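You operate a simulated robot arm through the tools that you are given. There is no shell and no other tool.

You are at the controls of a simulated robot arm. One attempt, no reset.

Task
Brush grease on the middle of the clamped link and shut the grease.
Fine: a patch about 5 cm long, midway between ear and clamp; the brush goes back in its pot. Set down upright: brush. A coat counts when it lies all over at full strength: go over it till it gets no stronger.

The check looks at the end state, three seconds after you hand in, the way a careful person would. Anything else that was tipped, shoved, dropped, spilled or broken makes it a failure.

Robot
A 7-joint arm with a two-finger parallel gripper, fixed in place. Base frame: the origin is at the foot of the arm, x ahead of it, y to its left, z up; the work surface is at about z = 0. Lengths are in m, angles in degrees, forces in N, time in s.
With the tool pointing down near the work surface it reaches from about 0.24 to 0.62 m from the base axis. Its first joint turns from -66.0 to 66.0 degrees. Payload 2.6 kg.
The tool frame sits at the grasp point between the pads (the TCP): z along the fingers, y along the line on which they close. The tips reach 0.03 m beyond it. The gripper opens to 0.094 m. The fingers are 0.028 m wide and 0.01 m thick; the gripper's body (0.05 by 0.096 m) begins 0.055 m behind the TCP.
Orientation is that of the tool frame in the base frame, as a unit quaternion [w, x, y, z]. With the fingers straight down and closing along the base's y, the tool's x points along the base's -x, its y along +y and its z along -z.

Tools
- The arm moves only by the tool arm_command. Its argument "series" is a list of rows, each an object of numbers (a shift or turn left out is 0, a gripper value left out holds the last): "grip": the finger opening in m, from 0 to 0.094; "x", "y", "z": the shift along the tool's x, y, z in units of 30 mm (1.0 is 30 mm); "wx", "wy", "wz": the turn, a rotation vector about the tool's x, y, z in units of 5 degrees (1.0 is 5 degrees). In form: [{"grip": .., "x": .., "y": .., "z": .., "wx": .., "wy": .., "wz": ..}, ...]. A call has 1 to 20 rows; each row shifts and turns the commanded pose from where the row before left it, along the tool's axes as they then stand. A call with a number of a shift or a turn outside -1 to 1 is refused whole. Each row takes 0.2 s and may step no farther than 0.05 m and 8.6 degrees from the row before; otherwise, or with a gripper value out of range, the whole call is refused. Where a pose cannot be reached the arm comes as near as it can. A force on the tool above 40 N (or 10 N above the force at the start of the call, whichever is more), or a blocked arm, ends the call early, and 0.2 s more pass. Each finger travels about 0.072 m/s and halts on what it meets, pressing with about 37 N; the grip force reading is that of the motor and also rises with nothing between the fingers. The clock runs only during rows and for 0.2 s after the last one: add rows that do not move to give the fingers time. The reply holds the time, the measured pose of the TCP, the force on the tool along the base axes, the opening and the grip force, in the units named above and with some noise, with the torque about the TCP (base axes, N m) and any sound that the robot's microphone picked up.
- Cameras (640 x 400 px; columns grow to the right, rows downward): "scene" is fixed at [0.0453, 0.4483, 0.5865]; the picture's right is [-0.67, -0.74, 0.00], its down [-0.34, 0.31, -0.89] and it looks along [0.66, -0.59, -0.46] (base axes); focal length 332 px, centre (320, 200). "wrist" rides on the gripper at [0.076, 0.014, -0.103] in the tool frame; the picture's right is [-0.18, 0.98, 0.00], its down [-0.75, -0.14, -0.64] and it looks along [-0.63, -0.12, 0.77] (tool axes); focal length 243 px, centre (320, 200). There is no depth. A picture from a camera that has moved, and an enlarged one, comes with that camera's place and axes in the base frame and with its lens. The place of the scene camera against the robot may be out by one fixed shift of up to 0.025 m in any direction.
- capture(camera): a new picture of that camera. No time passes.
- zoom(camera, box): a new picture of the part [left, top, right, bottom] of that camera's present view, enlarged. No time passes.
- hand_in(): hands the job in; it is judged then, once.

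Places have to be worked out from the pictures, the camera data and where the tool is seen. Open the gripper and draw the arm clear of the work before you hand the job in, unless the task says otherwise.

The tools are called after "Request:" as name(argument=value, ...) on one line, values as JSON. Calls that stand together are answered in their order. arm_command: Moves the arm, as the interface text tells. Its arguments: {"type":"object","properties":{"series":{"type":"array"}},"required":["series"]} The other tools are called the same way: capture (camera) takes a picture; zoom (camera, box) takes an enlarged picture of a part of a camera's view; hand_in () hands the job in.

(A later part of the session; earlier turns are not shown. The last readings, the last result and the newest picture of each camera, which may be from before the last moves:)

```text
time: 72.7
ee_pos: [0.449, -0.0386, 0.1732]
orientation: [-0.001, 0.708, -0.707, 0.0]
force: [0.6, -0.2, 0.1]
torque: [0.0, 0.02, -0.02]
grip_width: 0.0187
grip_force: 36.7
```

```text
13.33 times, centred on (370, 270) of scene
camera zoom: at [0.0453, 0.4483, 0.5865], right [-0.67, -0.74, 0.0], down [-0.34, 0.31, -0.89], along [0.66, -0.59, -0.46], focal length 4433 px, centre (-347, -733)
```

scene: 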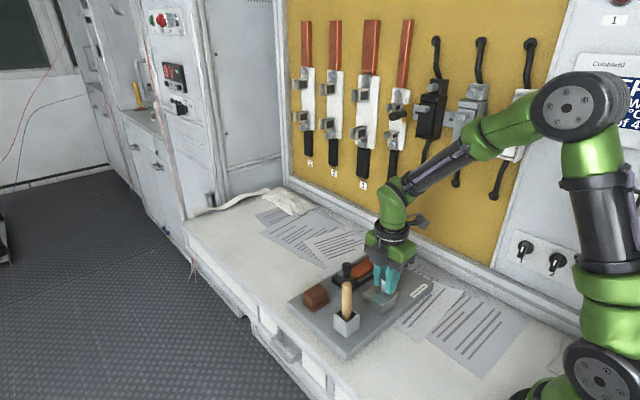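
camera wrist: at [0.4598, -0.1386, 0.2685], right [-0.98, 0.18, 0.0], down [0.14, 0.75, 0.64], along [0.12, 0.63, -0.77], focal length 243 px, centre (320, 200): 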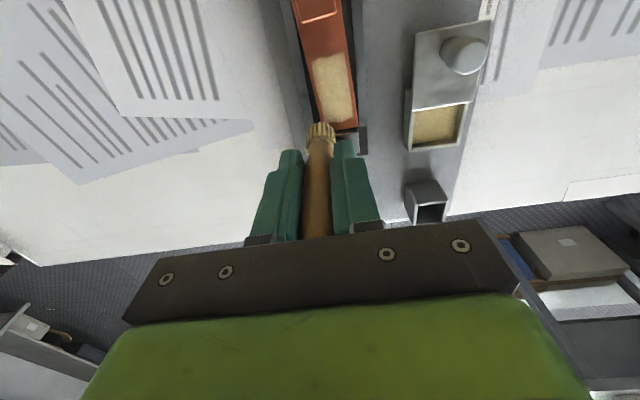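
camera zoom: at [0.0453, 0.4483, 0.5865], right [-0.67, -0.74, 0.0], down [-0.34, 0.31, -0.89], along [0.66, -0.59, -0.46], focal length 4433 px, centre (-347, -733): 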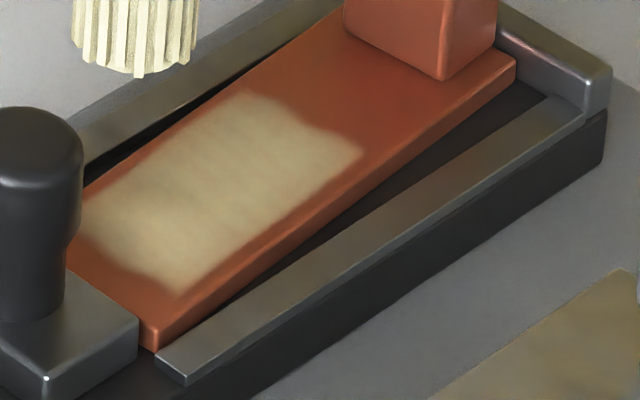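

I can't tell whether the coat is limited in extent or the brush ran dry. I'll reload the brush with a lighter press this time, then test the ear-side end again.

Request:
arm_command(series=[{"y": 0.9, "x": -0.14}, {"y": 0.93, "x": -0.14}, {"y": 0.93, "x": -0.14}, {"z": 0.8}, {"z": 0.8}, {"z": 0.37}, {}])

Request:
zoom(camera="wrist", box=[260, 70, 380, 170])

Request:
zoom(camera="scene", box=[355, 275, 400, 320])

```text
time: 74.3
ee_pos: [0.3658, -0.0263, 0.1125]
orientation: [0.001, -0.706, 0.708, 0.0]
force: [0.1, -0.5, -0.1]
torque: [0.01, 0.04, -0.02]
grip_width: 0.0188
grip_force: 36.8
```

```text
4.00 times, centred on (320, 120) of wrist
camera zoom: at [0.3525, -0.102, 0.2147], right [-0.98, 0.18, 0.0], down [0.14, 0.75, 0.64], along [0.12, 0.63, -0.77], focal length 970 px, centre (320, 520)
```

zoom: 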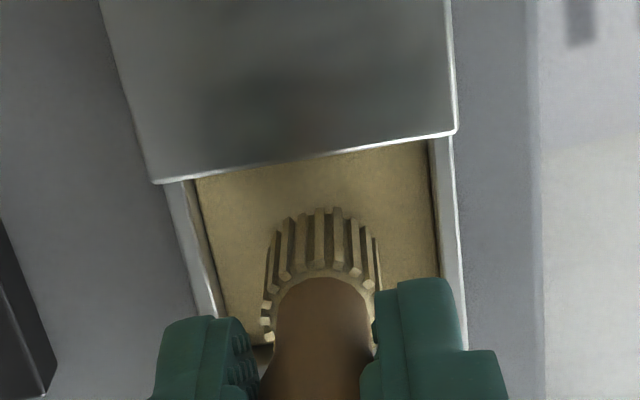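

```text
8.89 times, centred on (378, 298) of scene
camera zoom: at [0.0453, 0.4483, 0.5865], right [-0.67, -0.74, 0.0], down [-0.34, 0.31, -0.89], along [0.66, -0.59, -0.46], focal length 2956 px, centre (-191, -667)
```

zoom: 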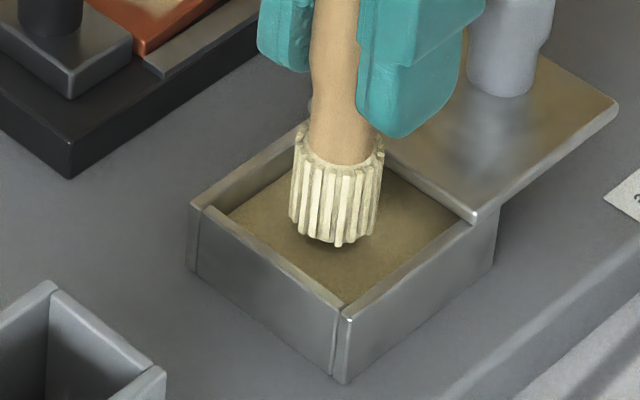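

Above the grease at z≈0.1125 with no contact yet; stepping down 1 mm at a time to a light dip.

Request:
arm_command(series=[{"z": 0.05}, {}])

Request:
arm_command(series=[{"z": 0.033}, {}])

Request:
arm_command(series=[{"z": 0.033}, {}])

```text
time: 74.9
ee_pos: [0.3648, -0.0264, 0.1117]
orientation: [-0.001, 0.707, -0.707, 0.0]
force: [-0.2, 0.1, -0.4]
torque: [-0.01, 0.0, 0.0]
grip_width: 0.0186
grip_force: 37.1
```

```text
time: 75.5
ee_pos: [0.3652, -0.026, 0.1106]
orientation: [0.002, -0.707, 0.707, 0.0]
force: [0.1, 0.2, -0.4]
torque: [-0.01, -0.04, 0.02]
grip_width: 0.0189
grip_force: 37.1
```

```text
time: 76.1
ee_pos: [0.3644, -0.0275, 0.1094]
orientation: [0.001, -0.707, 0.708, 0.0]
force: [0.0, 0.2, -0.7]
torque: [0.01, 0.03, 0.0]
grip_width: 0.0187
grip_force: 36.7
```

Request:
arm_command(series=[{"z": 0.033}, {}])

Request:
arm_command(series=[{"z": 0.025}, {}])

Request:
zoom(camera="scene", box=[355, 275, 400, 320])

```text
time: 76.7
ee_pos: [0.3653, -0.0268, 0.1083]
orientation: [-0.001, 0.707, -0.707, 0.0]
force: [-0.8, 0.6, -0.8]
torque: [-0.04, -0.02, 0.01]
grip_width: 0.0187
grip_force: 36.9
```

```text
time: 77.3
ee_pos: [0.3654, -0.027, 0.1081]
orientation: [-0.001, 0.707, -0.707, 0.0]
force: [-0.1, -0.1, -0.1]
torque: [-0.03, 0.0, 0.0]
grip_width: 0.0186
grip_force: 36.9
```

```text
8.89 times, centred on (378, 298) of scene
camera zoom: at [0.0453, 0.4483, 0.5865], right [-0.67, -0.74, 0.0], down [-0.34, 0.31, -0.89], along [0.66, -0.59, -0.46], focal length 2956 px, centre (-191, -667)
```

zoom: 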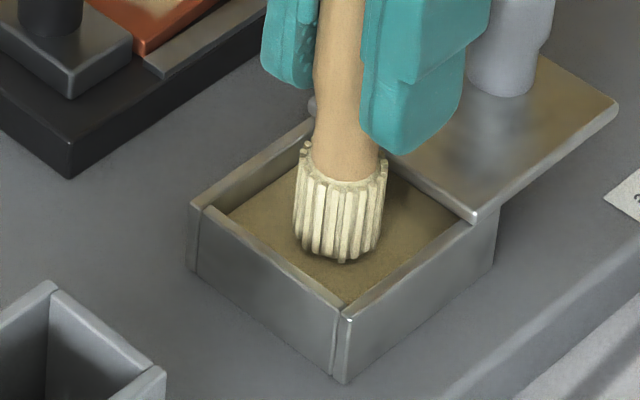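

Request:
arm_command(series=[{"z": 0.025}, {}])

Request:
arm_command(series=[{"z": 0.02}, {}])

```text
time: 77.9
ee_pos: [0.3648, -0.0266, 0.1069]
orientation: [-0.001, 0.707, -0.707, 0.0]
force: [0.4, 0.1, 0.3]
torque: [-0.01, 0.03, -0.01]
grip_width: 0.0186
grip_force: 37.4
```

```text
time: 78.5
ee_pos: [0.3653, -0.0261, 0.1067]
orientation: [0.002, -0.707, 0.707, 0.0]
force: [-1.2, 0.5, 2.5]
torque: [-0.03, 0.11, 0.01]
grip_width: 0.0189
grip_force: 36.9
```

Light contact reached. A small press and a short swirl to load the brush, then lift.

Request:
arm_command(series=[{"z": 0.015}, {"y": 0.1}, {"y": -0.2}, {"y": 0.1}, {"x": 0.08}, {"x": -0.08}, {}, {"z": -0.3}, {"z": -0.8}, {"z": -0.9}, {}])

Request:
zoom(camera="scene", box=[335, 235, 405, 300])

```text
time: 80.9
ee_pos: [0.3651, -0.0269, 0.1659]
orientation: [-0.002, 0.708, -0.706, 0.0]
force: [-0.2, 0.0, -0.6]
torque: [0.0, -0.04, 0.0]
grip_width: 0.0188
grip_force: 37.1
```

```text
6.15 times, centred on (370, 268) of scene
camera zoom: at [0.0453, 0.4483, 0.5865], right [-0.67, -0.74, 0.0], down [-0.34, 0.31, -0.89], along [0.66, -0.59, -0.46], focal length 2046 px, centre (12, -215)
```

zoom: 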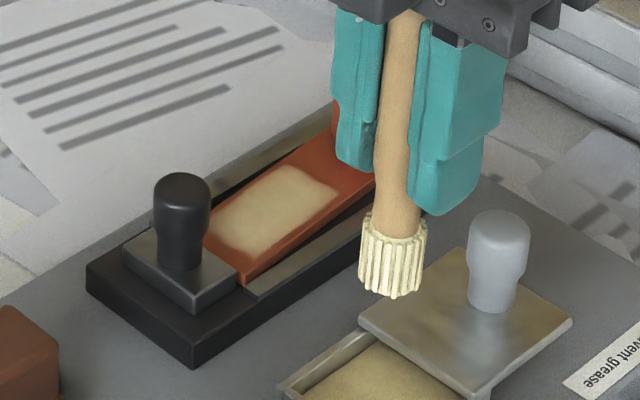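

Reloaded. Moving to the ear-side end of the patch (yc≈−0.106) and stepping into contact.

Request:
arm_command(series=[{"y": -0.637, "x": 0.527}, {"y": -0.637, "x": 0.527}, {"y": -0.637, "x": 0.527}, {"y": -0.637, "x": 0.527}, {"y": -0.637, "x": 0.527}, {"z": 0.85}, {"z": 0.85}, {"z": 0.08}, {}])

Request:
arm_command(series=[{"z": 0.033}, {}])

Request:
arm_command(series=[{"z": 0.025}, {}])

Request:
zoom(camera="scene", box=[335, 235, 405, 300])

```text
time: 82.9
ee_pos: [0.4608, -0.1063, 0.1129]
orientation: [-0.002, 0.708, -0.706, 0.001]
force: [-1.0, 0.2, 6.2]
torque: [0.03, 0.02, 0.02]
grip_width: 0.0187
grip_force: 37.1
```

```text
time: 83.5
ee_pos: [0.4615, -0.1053, 0.1126]
orientation: [-0.002, 0.708, -0.707, 0.001]
force: [-1.2, 1.2, 12.7]
torque: [0.09, 0.11, -0.02]
grip_width: 0.0188
grip_force: 37.3
```

```text
time: 84.1
ee_pos: [0.4607, -0.1046, 0.1123]
orientation: [-0.002, 0.708, -0.707, 0.002]
force: [-3.0, 1.7, 23.5]
torque: [0.16, 0.21, 0.04]
grip_width: 0.0185
grip_force: 37.7
```

```text
6.15 times, centred on (370, 268) of scene
camera zoom: at [0.0452, 0.4483, 0.5865], right [-0.67, -0.74, 0.0], down [-0.34, 0.31, -0.89], along [0.66, -0.59, -0.46], focal length 2046 px, centre (12, -215)
```

zoom: 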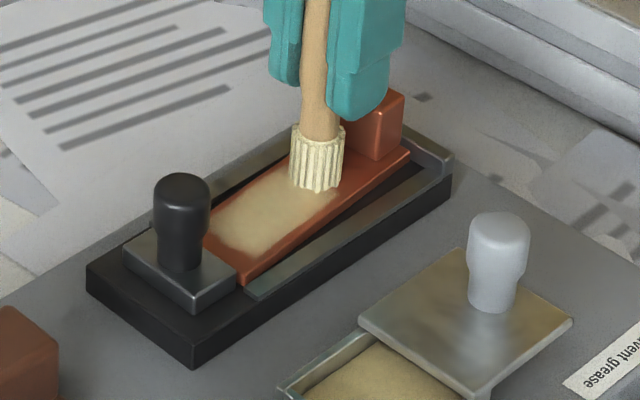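

Pressing a bit firmly (23 N); I'll ease 0.5 mm and make cross strokes here, then lift to see whether the edge moves.

Request:
arm_command(series=[{"z": -0.018}, {"y": -0.4}, {"y": 0.4}, {"y": 0.4}, {"y": -0.4}, {"y": -0.4}, {"y": 0.4}, {"y": 0.4}, {"y": -0.4}, {}])

Request:
arm_command(series=[{"z": -0.6}, {"z": -0.9}, {"z": -0.5, "x": -0.9}, {"x": -0.9}, {}])

Request:
zoom(camera="scene", box=[350, 255, 390, 285])

Request:
zoom(camera="wrist", box=[240, 0, 370, 130])

```text
time: 86.3
ee_pos: [0.4603, -0.1076, 0.1121]
orientation: [0.001, -0.706, 0.708, 0.0]
force: [-11.1, -0.3, 26.7]
torque: [0.09, 0.73, 0.02]
grip_width: 0.0187
grip_force: 37.2
```

```text
time: 87.5
ee_pos: [0.4598, -0.0507, 0.1723]
orientation: [0.002, -0.707, 0.707, 0.0]
force: [0.9, -0.2, -0.2]
torque: [0.0, -0.01, -0.03]
grip_width: 0.0185
grip_force: 36.4
```

```text
13.33 times, centred on (370, 270) of scene
camera zoom: at [0.0453, 0.4483, 0.5865], right [-0.67, -0.74, 0.0], down [-0.34, 0.31, -0.89], along [0.66, -0.59, -0.46], focal length 4433 px, centre (-347, -733)
```

zoom: 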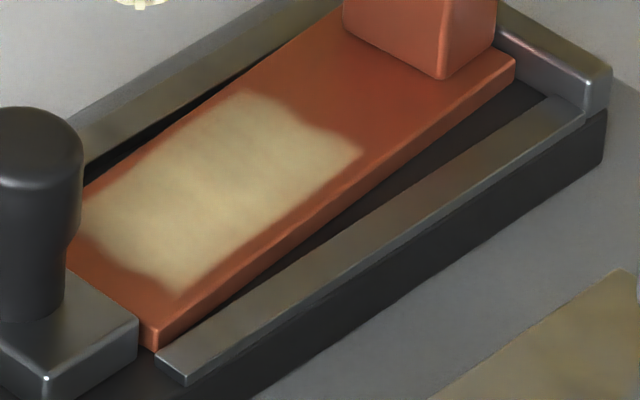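

```text
3.08 times, centred on (305, 65) of wrist
camera zoom: at [0.4468, -0.1274, 0.2745], right [-0.98, 0.18, 0.0], down [0.14, 0.75, 0.64], along [0.12, 0.63, -0.77], focal length 746 px, centre (366, 615)
```

zoom: 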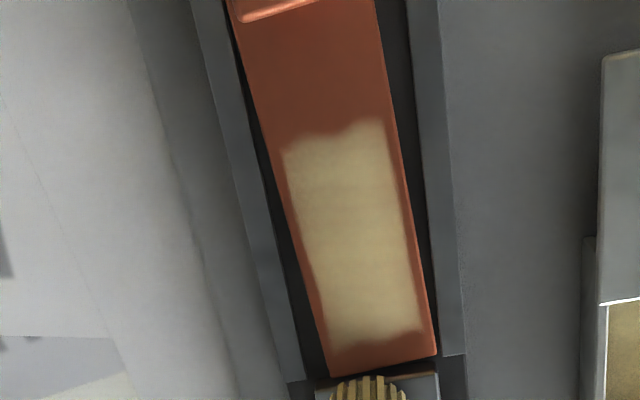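

The patch edges are unchanged even after fresh grease and firm contact beyond them, so the coat is limited to this ~5.5 cm area of the link. Now I'll make another full set of passes over all of it with the fresh grease, starting at the clamp side.

Request:
arm_command(series=[{"x": 0.25, "y": 0.04}, {"z": 0.9}, {"z": 0.9}, {"z": 0.13}, {}])

Request:
arm_command(series=[{"z": 0.03}, {}])

Request:
arm_command(series=[{"z": 0.03}, {}])

```text
time: 88.7
ee_pos: [0.4589, -0.0582, 0.1136]
orientation: [-0.002, 0.707, -0.707, 0.0]
force: [0.6, 0.3, -0.2]
torque: [0.0, 0.0, -0.01]
grip_width: 0.0185
grip_force: 37.1
```

```text
time: 89.3
ee_pos: [0.4586, -0.0589, 0.1124]
orientation: [-0.001, 0.708, -0.707, -0.001]
force: [0.1, 0.1, -1.2]
torque: [-0.02, -0.01, -0.01]
grip_width: 0.0186
grip_force: 36.5
```

```text
time: 89.9
ee_pos: [0.4589, -0.0594, 0.1133]
orientation: [0.001, -0.707, 0.707, 0.0]
force: [-2.6, -0.5, 7.6]
torque: [0.03, 0.14, -0.02]
grip_width: 0.0187
grip_force: 37.0
```

Contact is about 8 N. Full cross-stroke pass toward the ear side.

Request:
arm_command(series=[{"y": 0.4, "z": 0.01}, {"y": -0.4}, {"y": -0.4}, {"x": 0.155, "y": -0.007}, {"y": 0.4}, {"y": 0.4}, {"x": 0.155, "y": -0.007}, {"y": -0.4}, {"y": -0.4}, {"x": 0.155, "y": -0.007}, {"y": 0.4}, {"y": 0.4}, {"x": 0.155, "y": -0.007}, {"y": -0.4}, {"y": -0.4}, {"x": 0.155, "y": -0.007}, {"y": 0.4}, {"y": 0.4}, {"x": 0.155, "y": -0.007}])

Request:
arm_command(series=[{"y": -0.4}, {"y": -0.4}, {"x": 0.155, "y": -0.007}, {"y": 0.4}, {"y": 0.4}, {"x": 0.155, "y": -0.007}, {"y": -0.4}, {"y": -0.4}, {"x": 0.155, "y": -0.007}, {"y": 0.4}, {"y": 0.4}, {"y": -0.4}, {"y": -0.4}, {"y": 0.4}])

Request:
zoom(camera="scene", box=[350, 255, 390, 285])

```text
time: 93.9
ee_pos: [0.4483, -0.088, 0.1119]
orientation: [-0.001, 0.708, -0.706, 0.0]
force: [-0.5, 3.9, 8.7]
torque: [0.26, 0.05, 0.01]
grip_width: 0.0186
grip_force: 36.7
```

```text
time: 96.9
ee_pos: [0.4625, -0.1002, 0.1111]
orientation: [-0.002, 0.708, -0.706, 0.002]
force: [3.7, -0.4, 9.1]
torque: [-0.02, -0.28, -0.02]
grip_width: 0.0188
grip_force: 37.4
```

```text
13.33 times, centred on (370, 270) of scene
camera zoom: at [0.0453, 0.4483, 0.5865], right [-0.67, -0.74, 0.0], down [-0.34, 0.31, -0.89], along [0.66, -0.59, -0.46], focal length 4433 px, centre (-347, -733)
```

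zoom: 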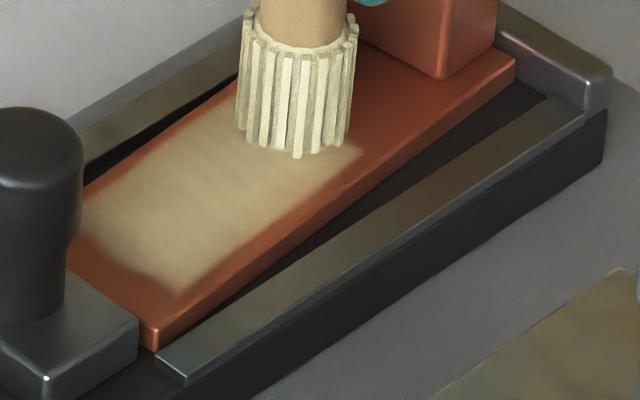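

Lifting to compare the coat with the previous pictures.

Request:
arm_command(series=[{"z": -0.6}, {"z": -0.9}, {"z": -0.5, "x": -0.9}, {"x": -0.8}, {}])

Request:
zoom(camera="scene", box=[350, 255, 390, 285])

Request:
zoom(camera="wrist", box=[240, 0, 370, 130])

```text
time: 98.1
ee_pos: [0.4612, -0.0493, 0.1712]
orientation: [-0.001, 0.708, -0.707, 0.0]
force: [0.2, 0.4, -0.5]
torque: [-0.03, 0.01, -0.01]
grip_width: 0.0187
grip_force: 36.7
```

```text
13.33 times, centred on (370, 270) of scene
camera zoom: at [0.0453, 0.4483, 0.5865], right [-0.67, -0.74, 0.0], down [-0.34, 0.31, -0.89], along [0.66, -0.59, -0.46], focal length 4433 px, centre (-347, -733)
```

zoom: 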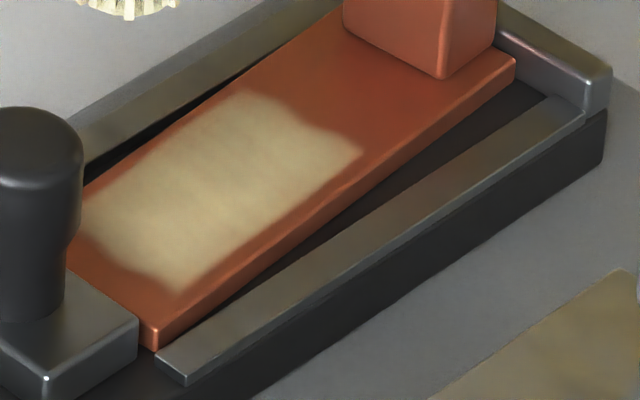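

```text
3.08 times, centred on (305, 65) of wrist
camera zoom: at [0.4474, -0.1253, 0.2727], right [-0.98, 0.18, 0.0], down [0.14, 0.75, 0.64], along [0.12, 0.63, -0.77], focal length 746 px, centre (366, 615)
```

zoom: 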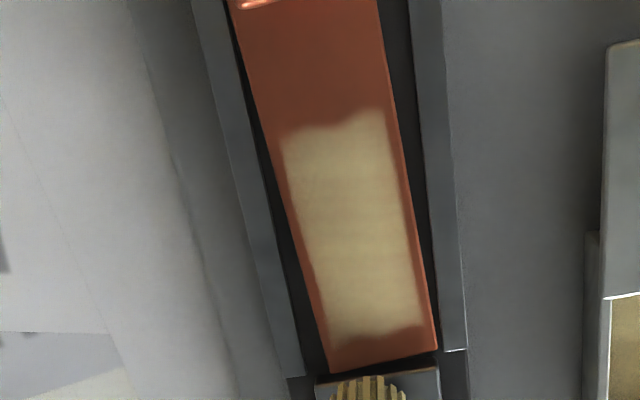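

No visible change from the last two passes: the coat is uniform and at full strength over its whole area. Now I'll bring the brush back over its pot, high above everything.

Request:
arm_command(series=[{"z": -0.7}, {"y": 0.618, "x": -0.812}, {"y": 0.618, "x": -0.812}, {"y": 0.618, "x": -0.812}, {"y": 0.618, "x": -0.812}, {"y": 0.618, "x": -0.812}, {}, {"z": 0.8}, {}])

Request:
zoom(camera="wrist", box=[270, 70, 370, 170])

Request:
zoom(camera="scene", box=[315, 230, 385, 330])

```text
time: 100.1
ee_pos: [0.368, 0.0727, 0.1673]
orientation: [-0.001, 0.707, -0.707, 0.0]
force: [0.2, 1.1, -0.2]
torque: [0.0, 0.01, 0.01]
grip_width: 0.0188
grip_force: 37.0
```

```text
4.00 times, centred on (320, 120) of wrist
camera zoom: at [0.3559, -0.0039, 0.2697], right [-0.98, 0.18, 0.0], down [0.14, 0.75, 0.64], along [0.12, 0.63, -0.77], focal length 970 px, centre (320, 520)
```

zoom: 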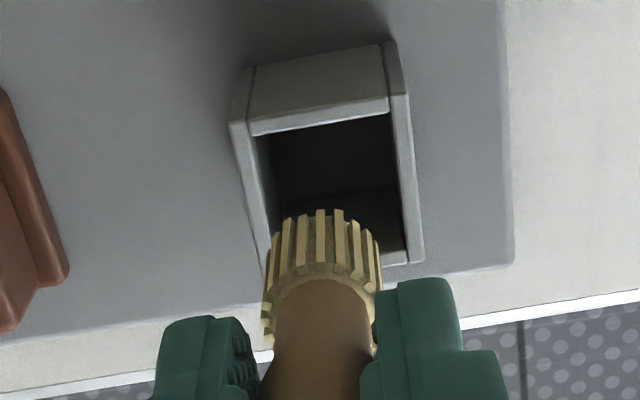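

```text
4.00 times, centred on (350, 280) of scene
camera zoom: at [0.0453, 0.4483, 0.5865], right [-0.67, -0.74, 0.0], down [-0.34, 0.31, -0.89], along [0.66, -0.59, -0.46], focal length 1330 px, centre (200, -120)
```

zoom: 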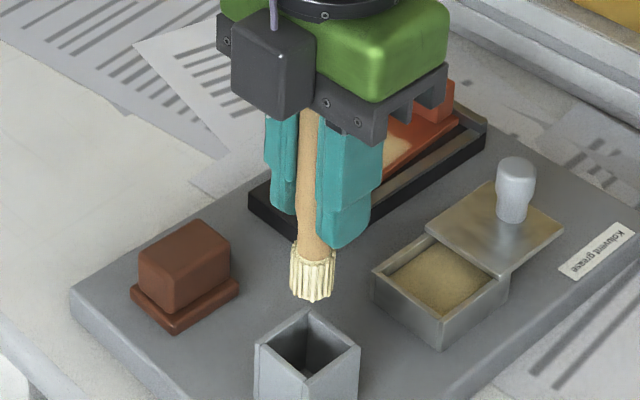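

Wrist and scene views agree the bristles are within about 2 mm of the pot centre. I'll lower in stages with force checks.

Request:
arm_command(series=[{"z": 0.5, "x": -0.03}, {"z": 0.5}, {}])

Request:
zoom(camera="scene", box=[320, 260, 375, 330])

Request:
zoom(camera="wrist", box=[270, 70, 370, 170])

```text
time: 100.9
ee_pos: [0.3679, 0.0721, 0.1383]
orientation: [0.001, -0.707, 0.707, 0.0]
force: [0.1, -0.1, -0.6]
torque: [-0.03, -0.03, -0.02]
grip_width: 0.0188
grip_force: 37.3
```

```text
5.71 times, centred on (348, 295) of scene
camera zoom: at [0.0453, 0.4483, 0.5865], right [-0.67, -0.74, 0.0], down [-0.34, 0.31, -0.89], along [0.66, -0.59, -0.46], focal length 1900 px, centre (163, -343)
```

zoom: 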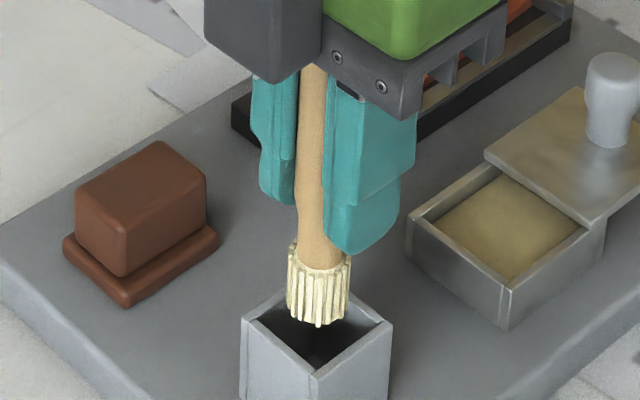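

```text
4.00 times, centred on (320, 120) of wrist
camera zoom: at [0.3552, -0.0025, 0.2402], right [-0.98, 0.18, 0.0], down [0.14, 0.75, 0.64], along [0.12, 0.63, -0.77], focal length 970 px, centre (320, 520)
```

zoom: 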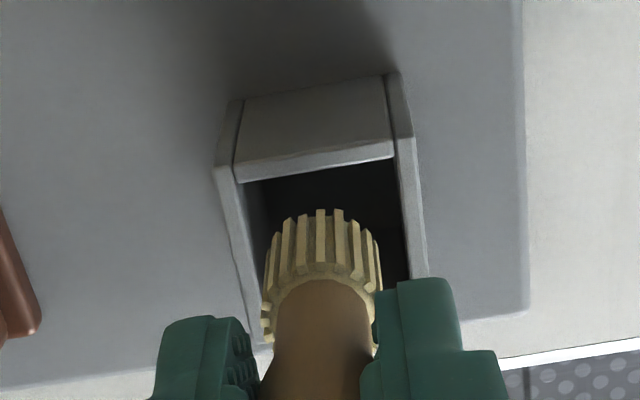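

Aligned within about 2 mm; a 1 mm correction toward −x, then lower slowly into the pot.

Request:
arm_command(series=[{"y": 0.035}, {"z": 0.25}, {"z": 0.25}, {"z": 0.2}, {}])

Request:
zoom(camera="scene", box=[320, 260, 375, 330])

```text
time: 102.1
ee_pos: [0.366, 0.072, 0.1175]
orientation: [0.002, -0.707, 0.707, 0.0]
force: [0.3, 1.0, -0.6]
torque: [0.01, 0.0, -0.01]
grip_width: 0.0189
grip_force: 37.2
```

```text
5.71 times, centred on (348, 295) of scene
camera zoom: at [0.0453, 0.4483, 0.5865], right [-0.67, -0.74, 0.0], down [-0.34, 0.31, -0.89], along [0.66, -0.59, -0.46], focal length 1900 px, centre (163, -343)
```

zoom: 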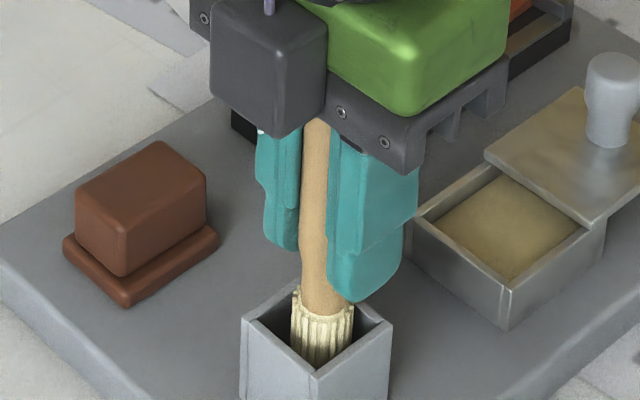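

Bristles are inside the pot without touching. Continue down carefully toward TCP z≈0.10.

Request:
arm_command(series=[{"z": 0.2}, {"z": 0.2}, {"z": 0.15}, {}])

Request:
zoom(camera="scene", box=[320, 260, 375, 330])

Request:
zoom(camera="wrist", box=[270, 70, 370, 190])

```text
time: 103.1
ee_pos: [0.3672, 0.0729, 0.1009]
orientation: [-0.001, 0.708, -0.707, -0.001]
force: [-0.9, -0.2, -0.8]
torque: [0.0, -0.03, 0.0]
grip_width: 0.0187
grip_force: 36.8
```

```text
5.71 times, centred on (348, 295) of scene
camera zoom: at [0.0453, 0.4483, 0.5865], right [-0.67, -0.74, 0.0], down [-0.34, 0.31, -0.89], along [0.66, -0.59, -0.46], focal length 1900 px, centre (163, -343)
```

zoom: 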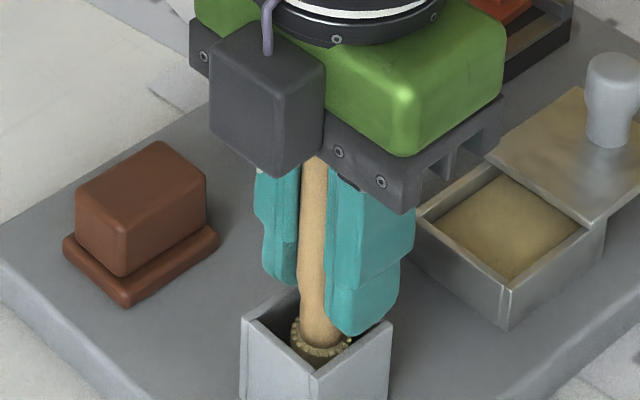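

```text
3.33 times, centred on (320, 130) of wrist
camera zoom: at [0.3538, -0.0037, 0.2034], right [-0.98, 0.18, 0.0], down [0.14, 0.75, 0.64], along [0.12, 0.63, -0.77], focal length 809 px, centre (320, 433)
```

zoom: 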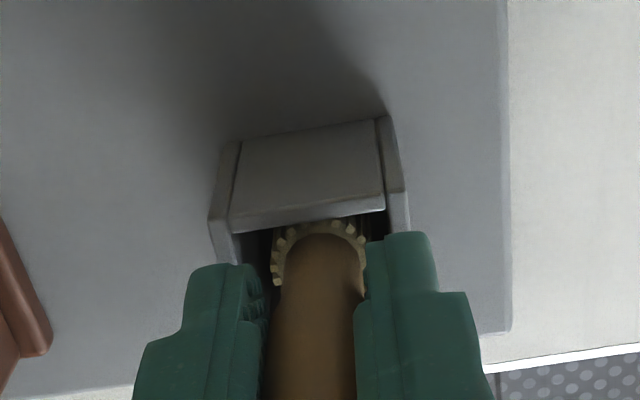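

Fingertips are now about 3 mm above the rim and no contact yet. One more small 1.2 mm step with a force check.

Request:
arm_command(series=[{"z": 0.04}, {}])

Request:
zoom(camera="scene", box=[335, 295, 365, 325])

```text
time: 103.7
ee_pos: [0.3676, 0.0713, 0.0998]
orientation: [-0.001, 0.707, -0.707, 0.0]
force: [0.0, -0.4, -0.1]
torque: [-0.01, -0.01, 0.0]
grip_width: 0.0186
grip_force: 37.2
```

```text
13.33 times, centred on (350, 310) of scene
camera zoom: at [0.0453, 0.4483, 0.5865], right [-0.67, -0.74, 0.0], down [-0.34, 0.31, -0.89], along [0.66, -0.59, -0.46], focal length 4433 px, centre (-80, -1267)
```

zoom: 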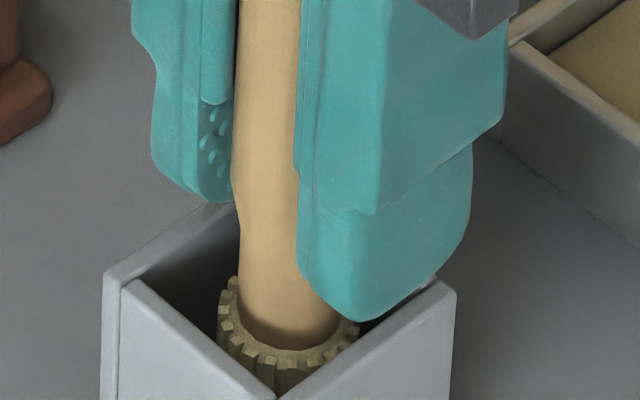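

There's still about 6 mm between fingertips and rim. I'll keep stepping down 1 mm at a time until the bristles touch the pot floor.

Request:
arm_command(series=[{"z": 0.04}, {}])

Request:
arm_command(series=[{"z": 0.04}, {}])

Request:
arm_command(series=[{"z": 0.033}, {}])

Request:
zoom(camera="scene", box=[335, 295, 365, 325])

```text
time: 104.3
ee_pos: [0.3669, 0.0723, 0.0987]
orientation: [-0.001, 0.708, -0.706, 0.0]
force: [0.0, 0.1, -0.4]
torque: [-0.03, -0.02, 0.0]
grip_width: 0.0187
grip_force: 36.8
```

```text
time: 104.9
ee_pos: [0.366, 0.0725, 0.0979]
orientation: [-0.001, 0.708, -0.706, 0.0]
force: [-0.4, 0.1, -0.2]
torque: [-0.01, 0.02, -0.03]
grip_width: 0.0189
grip_force: 37.2
```

```text
time: 105.5
ee_pos: [0.3657, 0.0717, 0.0988]
orientation: [-0.001, 0.707, -0.707, 0.0]
force: [-0.1, 0.1, -0.3]
torque: [-0.04, -0.02, 0.0]
grip_width: 0.0186
grip_force: 37.2
```

```text
13.33 times, centred on (350, 310) of scene
camera zoom: at [0.0453, 0.4483, 0.5865], right [-0.67, -0.74, 0.0], down [-0.34, 0.31, -0.89], along [0.66, -0.59, -0.46], focal length 4433 px, centre (-80, -1267)
```

zoom: 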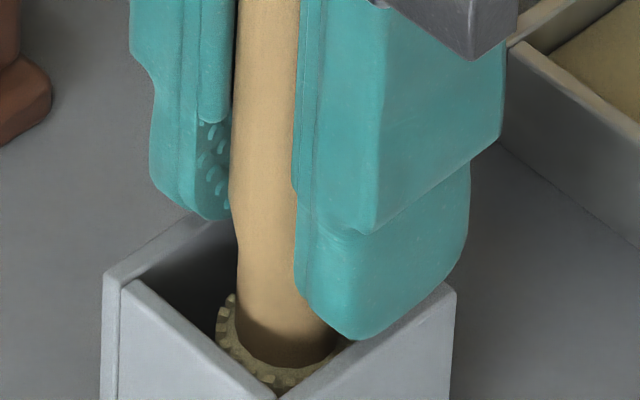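

Request:
arm_command(series=[{"z": 0.033}, {}])

Request:
arm_command(series=[{"z": 0.025}, {}])

Request:
zoom(camera="scene", box=[335, 295, 365, 325])

```text
time: 106.1
ee_pos: [0.3673, 0.0728, 0.0971]
orientation: [-0.002, 0.708, -0.706, 0.0]
force: [-0.7, 0.4, -0.1]
torque: [-0.02, 0.01, 0.01]
grip_width: 0.0187
grip_force: 36.5
```

```text
time: 106.7
ee_pos: [0.3675, 0.0726, 0.0948]
orientation: [-0.001, 0.708, -0.706, 0.0]
force: [0.5, 0.3, -0.9]
torque: [-0.01, -0.05, -0.01]
grip_width: 0.0187
grip_force: 36.9
```

```text
13.33 times, centred on (350, 310) of scene
camera zoom: at [0.0453, 0.4483, 0.5865], right [-0.67, -0.74, 0.0], down [-0.34, 0.31, -0.89], along [0.66, -0.59, -0.46], focal length 4433 px, centre (-80, -1267)
```

zoom: 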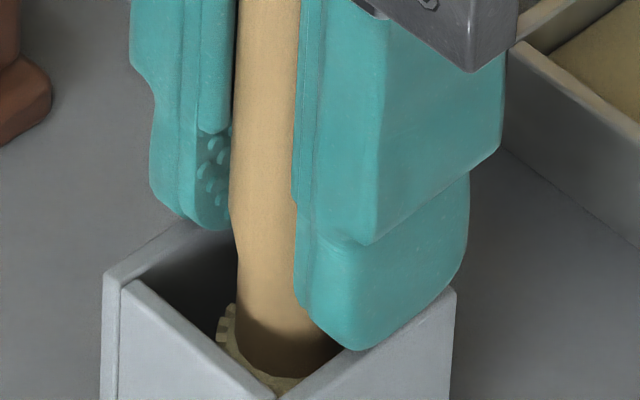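

Request:
arm_command(series=[{"z": 0.025}, {}])

```text
time: 107.3
ee_pos: [0.3674, 0.072, 0.0934]
orientation: [-0.002, 0.708, -0.706, 0.0]
force: [0.2, -0.3, -0.9]
torque: [-0.02, 0.03, 0.0]
grip_width: 0.0187
grip_force: 36.7
```

Almost at the floor. I'll release gently here so the brush settles the last millimetre or so, and check it stands upright before withdrawing.

Request:
arm_command(series=[{"grip": 0.02}, {"grip": 0.022}, {"grip": 0.026}, {"grip": 0.035}, {"grip": 0.05}, {}, {}])

Request:
zoom(camera="scene", box=[320, 260, 375, 330])

Request:
zoom(camera="wrist", box=[260, 90, 380, 250])

```text
time: 108.9
ee_pos: [0.3681, 0.0727, 0.094]
orientation: [-0.001, 0.708, -0.706, 0.0]
force: [0.4, 0.9, -0.5]
torque: [0.0, -0.01, -0.01]
grip_width: 0.05
grip_force: 0.1
```

```text
5.71 times, centred on (348, 295) of scene
camera zoom: at [0.0453, 0.4483, 0.5865], right [-0.67, -0.74, 0.0], down [-0.34, 0.31, -0.89], along [0.66, -0.59, -0.46], focal length 1900 px, centre (163, -343)
```

zoom: 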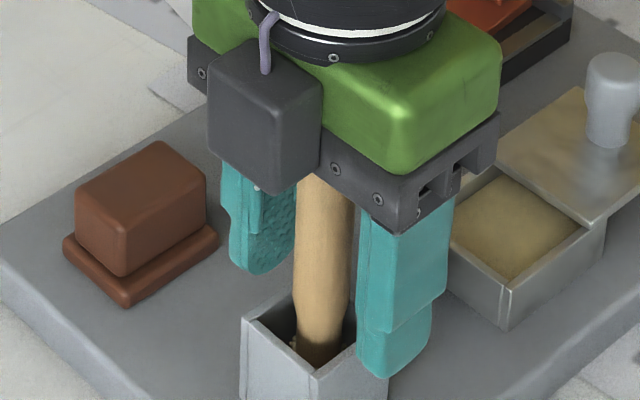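

```text
2.50 times, centred on (320, 170) of wrist
camera zoom: at [0.3545, -0.0036, 0.1959], right [-0.98, 0.18, 0.0], down [0.14, 0.75, 0.64], along [0.12, 0.63, -0.77], focal length 606 px, centre (320, 275)
```

zoom: 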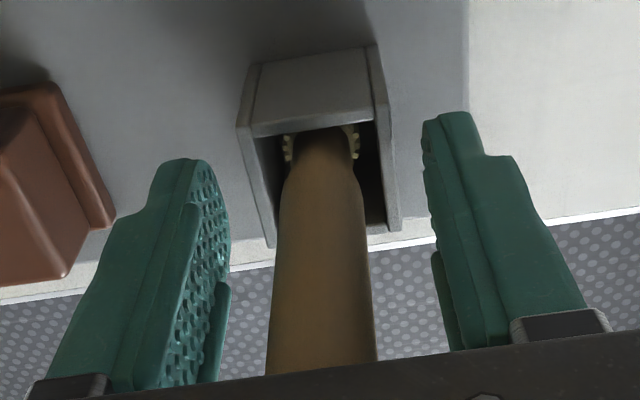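

The brush stands upright in its pot. Withdrawing straight up.

Request:
arm_command(series=[{"z": -0.3}, {"z": -0.7}, {"z": -0.9}, {"z": -0.9}, {"z": -0.9}, {}])

Request:
zoom(camera="scene", box=[280, 230, 440, 370])

Request:
zoom(camera="wrist", box=[260, 40, 380, 150])

```text
time: 110.3
ee_pos: [0.3674, 0.0718, 0.2046]
orientation: [-0.002, 0.707, -0.707, 0.0]
force: [-0.6, -0.2, 0.3]
torque: [-0.01, -0.03, -0.04]
grip_width: 0.05
grip_force: 0.2
```

```text
2.86 times, centred on (360, 300) of scene
camera zoom: at [0.0453, 0.4483, 0.5865], right [-0.67, -0.74, 0.0], down [-0.34, 0.31, -0.89], along [0.66, -0.59, -0.46], focal length 950 px, centre (206, -86)
```

zoom: 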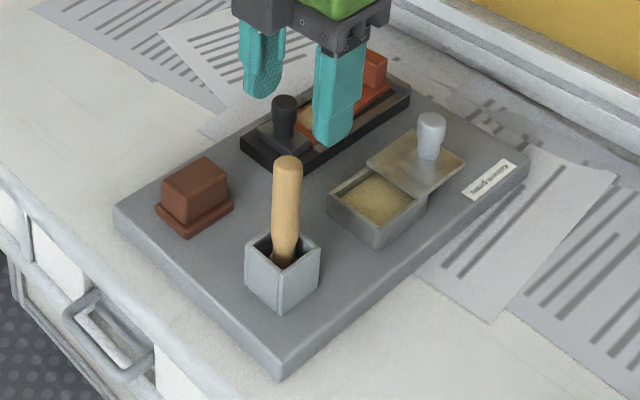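

```text
3.64 times, centred on (320, 95) of wrist
camera zoom: at [0.3544, -0.005, 0.3062], right [-0.98, 0.18, 0.0], down [0.14, 0.75, 0.64], along [0.12, 0.63, -0.77], focal length 882 px, centre (320, 582)
```

zoom: 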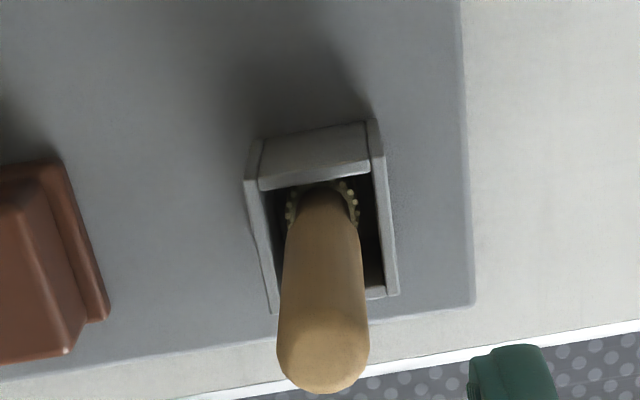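

The brush is back, upright. Next I'll close the empty fingers and move to the −y side of the lid knob at safe height, to push the lid shut, checking coat and knob on the way.

Request:
arm_command(series=[{"grip": 0.0, "x": 0.937, "y": 0.014}, {"x": 0.937, "y": 0.014}, {"x": 0.937, "y": 0.014}, {"x": 0.937, "y": 0.014}, {"x": 0.937, "y": 0.014}, {"x": 0.937, "y": 0.014}, {"x": 0.937, "y": 0.014}, {}])

Request:
capture(camera="wrist")

Request:
zoom(camera="scene", box=[325, 235, 425, 320])

```text
time: 112.1
ee_pos: [0.3649, -0.1237, 0.2041]
orientation: [-0.002, 0.708, -0.707, 0.0]
force: [0.3, 0.0, -1.3]
torque: [-0.01, 0.0, 0.03]
grip_width: 0.0
grip_force: 33.3
```

```text
taken
camera wrist: at [0.351, -0.1999, 0.3063], right [-0.98, 0.18, 0.0], down [0.14, 0.75, 0.64], along [0.12, 0.63, -0.77], focal length 243 px, centre (320, 200)
```

wrist: 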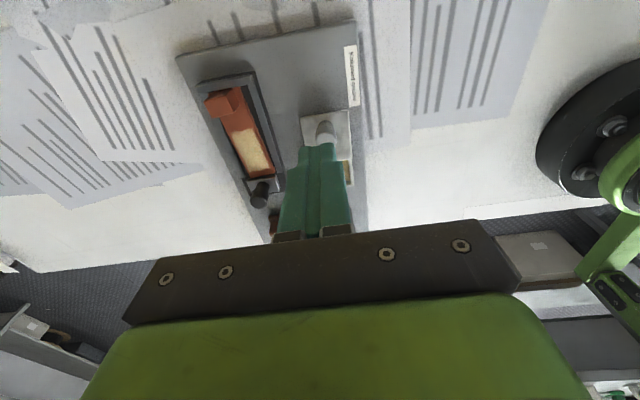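

```text
4.71 times, centred on (375, 278) of scene
camera zoom: at [0.0453, 0.4483, 0.5865], right [-0.67, -0.74, 0.0], down [-0.34, 0.31, -0.89], along [0.66, -0.59, -0.46], focal length 1565 px, centre (61, -165)
```

zoom: 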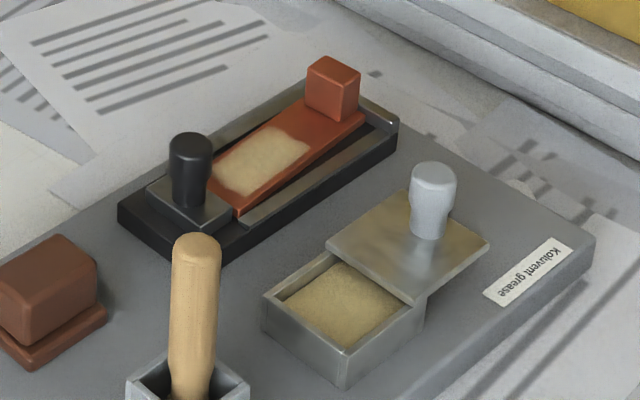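

A clear view of the whole link now; I'll enlarge it to judge the coat once more, with the knob too.

Request:
zoom(camera="wrist", box=[195, 80, 285, 190])

Request:
zoom(camera="wrist", box=[280, 95, 370, 195])

Request:
zoom(camera="scene", box=[350, 255, 390, 285])

```text
3.64 times, centred on (240, 135) of wrist
camera zoom: at [0.351, -0.1999, 0.3063], right [-0.98, 0.18, 0.0], down [0.14, 0.75, 0.64], along [0.12, 0.63, -0.77], focal length 882 px, centre (611, 436)
```

zoom: 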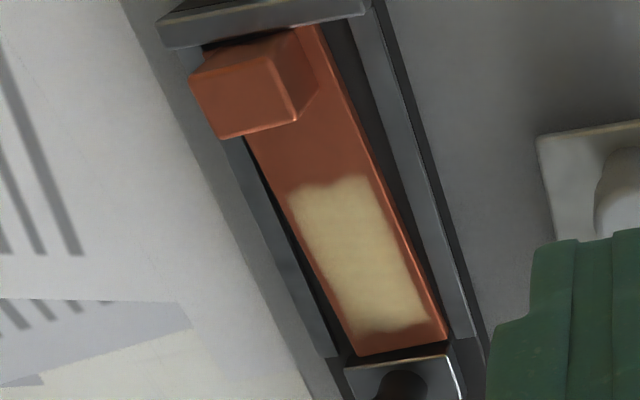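

```text
4.00 times, centred on (325, 145) of wrist
camera zoom: at [0.351, -0.1999, 0.3063], right [-0.98, 0.18, 0.0], down [0.14, 0.75, 0.64], along [0.12, 0.63, -0.77], focal length 970 px, centre (300, 420)
```

zoom: 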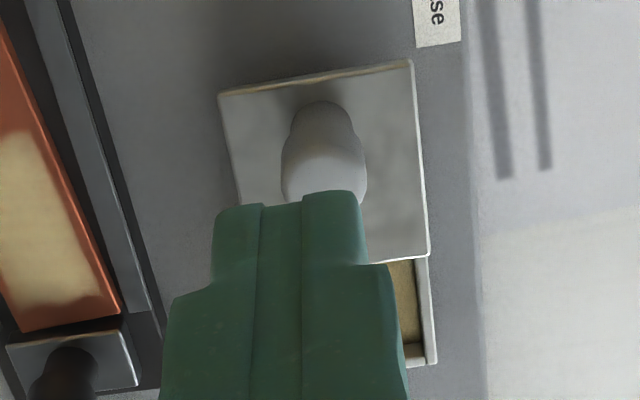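

```text
13.33 times, centred on (370, 270) of scene
camera zoom: at [0.0453, 0.4483, 0.5865], right [-0.67, -0.74, 0.0], down [-0.34, 0.31, -0.89], along [0.66, -0.59, -0.46], focal length 4433 px, centre (-347, -733)
```

zoom: 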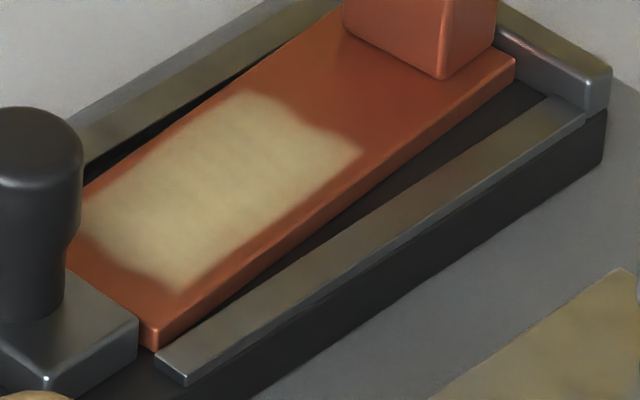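

The coat is even, and its side and end edges have stayed the same since the very first stroke, so it's fully saturated within its area. Now I'll lower the closed fingers behind the knob on the −y side.

Request:
arm_command(series=[{"z": 0.784}, {"z": 0.784}, {"z": 0.784}, {"z": 0.784}, {"z": 0.784}, {}])

Request:
zoom(camera="scene", box=[345, 245, 425, 315])

Request:
zoom(camera="wrist", box=[250, 70, 400, 190])

```text
time: 113.5
ee_pos: [0.3641, -0.1244, 0.0883]
orientation: [0.001, -0.707, 0.707, 0.0]
force: [0.1, -1.2, -1.2]
torque: [0.04, -0.01, 0.01]
grip_width: 0.0002
grip_force: 32.6
```

```text
5.71 times, centred on (385, 280) of scene
camera zoom: at [0.0453, 0.4483, 0.5865], right [-0.67, -0.74, 0.0], down [-0.34, 0.31, -0.89], along [0.66, -0.59, -0.46], focal length 1900 px, centre (-51, -257)
```

zoom: 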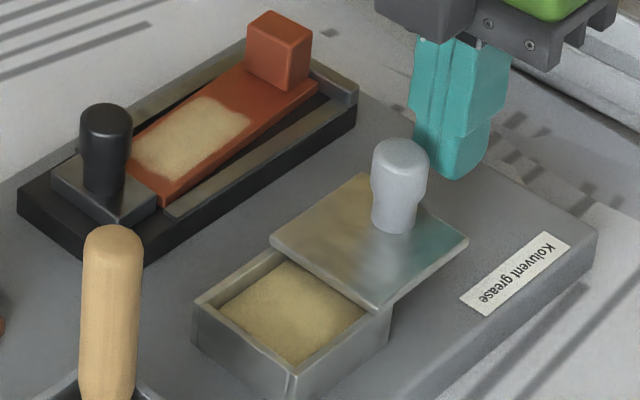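

```text
3.33 times, centred on (325, 130) of wrist
camera zoom: at [0.3513, -0.2, 0.1897], right [-0.98, 0.18, 0.0], down [0.14, 0.75, 0.64], along [0.12, 0.63, -0.77], focal length 809 px, centre (303, 433)
```

zoom: 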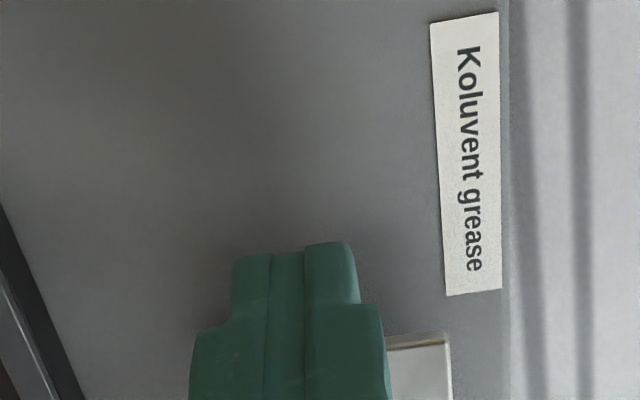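

The fingers are behind the knob at the right height. Pushing the lid toward +y, first 30 mm.

Request:
arm_command(series=[{"x": -0.2}, {"x": -0.2}, {"x": -0.2}, {"x": -0.2}, {"x": -0.2}, {}])

Request:
zoom(camera="scene", box=[345, 245, 425, 315])

```text
time: 114.9
ee_pos: [0.3639, -0.0941, 0.0864]
orientation: [-0.002, 0.708, -0.707, 0.0]
force: [0.5, -0.7, 0.3]
torque: [-0.05, 0.01, 0.0]
grip_width: 0.0001
grip_force: 33.1
```

```text
5.71 times, centred on (385, 280) of scene
camera zoom: at [0.0453, 0.4483, 0.5865], right [-0.67, -0.74, 0.0], down [-0.34, 0.31, -0.89], along [0.66, -0.59, -0.46], focal length 1900 px, centre (-51, -257)
```

zoom: 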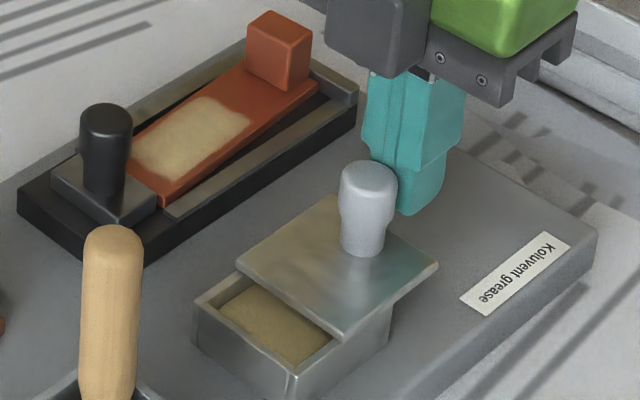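

The lid slides smoothly with almost no force. Another 18 mm, then small steps to the stop.

Request:
arm_command(series=[{"x": -0.2}, {"x": -0.2}, {"x": -0.2}, {}])

Request:
zoom(camera="scene", box=[355, 265, 410, 320])

```text
time: 115.9
ee_pos: [0.3638, -0.0758, 0.0872]
orientation: [-0.001, 0.707, -0.707, 0.0]
force: [-0.2, 0.1, 0.5]
torque: [0.0, 0.01, -0.01]
grip_width: 0.0003
grip_force: 33.4
```

```text
7.27 times, centred on (382, 292) of scene
camera zoom: at [0.0453, 0.4483, 0.5865], right [-0.67, -0.74, 0.0], down [-0.34, 0.31, -0.89], along [0.66, -0.59, -0.46], focal length 2418 px, centre (-134, -473)
```

zoom: 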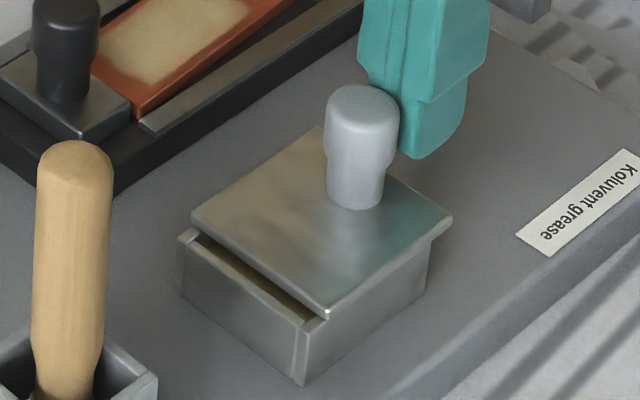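

About 8 mm left to close. Stepping on, reading the force each time.

Request:
arm_command(series=[{"x": -0.1}, {"x": -0.08}, {}])

Request:
arm_command(series=[{"x": -0.05}, {}])

Request:
zoom(camera="scene", box=[355, 265, 410, 320])

```text
time: 116.7
ee_pos: [0.3633, -0.0698, 0.0872]
orientation: [-0.002, 0.708, -0.706, 0.0]
force: [0.0, 0.9, -0.6]
torque: [0.02, 0.0, -0.02]
grip_width: 0.0
grip_force: 33.3
```

```text
time: 117.3
ee_pos: [0.3625, -0.0697, 0.0878]
orientation: [-0.001, 0.707, -0.707, 0.001]
force: [-0.3, 0.4, -0.4]
torque: [0.02, -0.01, 0.0]
grip_width: 0.0
grip_force: 32.9
```

```text
7.27 times, centred on (382, 292) of scene
camera zoom: at [0.0453, 0.4483, 0.5865], right [-0.67, -0.74, 0.0], down [-0.34, 0.31, -0.89], along [0.66, -0.59, -0.46], focal length 2418 px, centre (-134, -473)
```

zoom: 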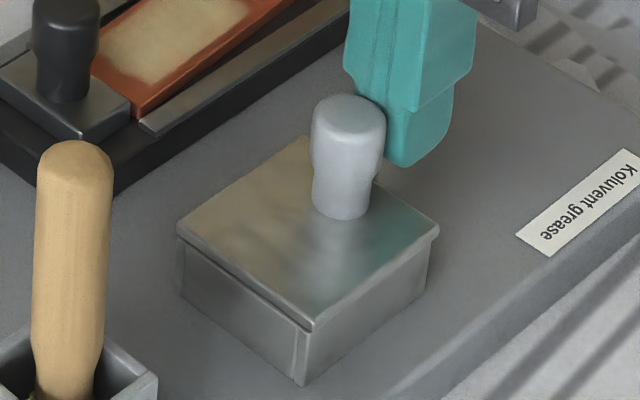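

Nearly shut, with about 2 mm remaining by the lid overhang. Continue in 1 mm steps until it meets its stop.

Request:
arm_command(series=[{"x": -0.04}, {}])

Request:
arm_command(series=[{"x": -0.033}, {}])

Request:
zoom(camera="scene", box=[360, 275, 400, 318])

```text
time: 117.9
ee_pos: [0.3634, -0.0669, 0.0871]
orientation: [-0.002, 0.708, -0.706, 0.0]
force: [0.1, -1.3, 1.1]
torque: [0.0, 0.0, 0.03]
grip_width: 0.0
grip_force: 32.8
```

```text
time: 118.5
ee_pos: [0.3637, -0.0677, 0.0862]
orientation: [0.0, 0.707, -0.707, 0.0]
force: [1.4, -5.7, 0.0]
torque: [-0.12, -0.05, -0.01]
grip_width: 0.0
grip_force: 33.1
```

```text
9.30 times, centred on (380, 296) of scene
camera zoom: at [0.0453, 0.4483, 0.5865], right [-0.67, -0.74, 0.0], down [-0.34, 0.31, -0.89], along [0.66, -0.59, -0.46], focal length 3093 px, centre (-238, -698)
```

zoom: 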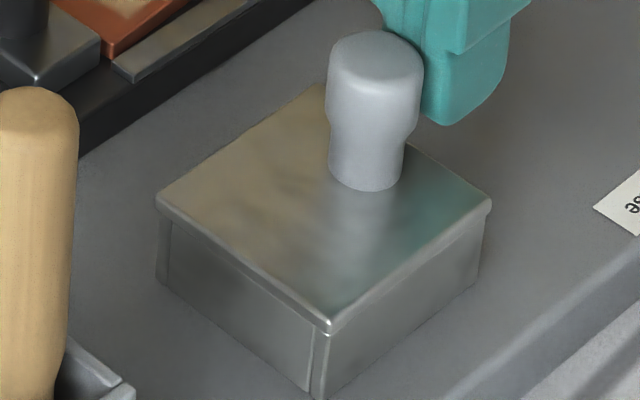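

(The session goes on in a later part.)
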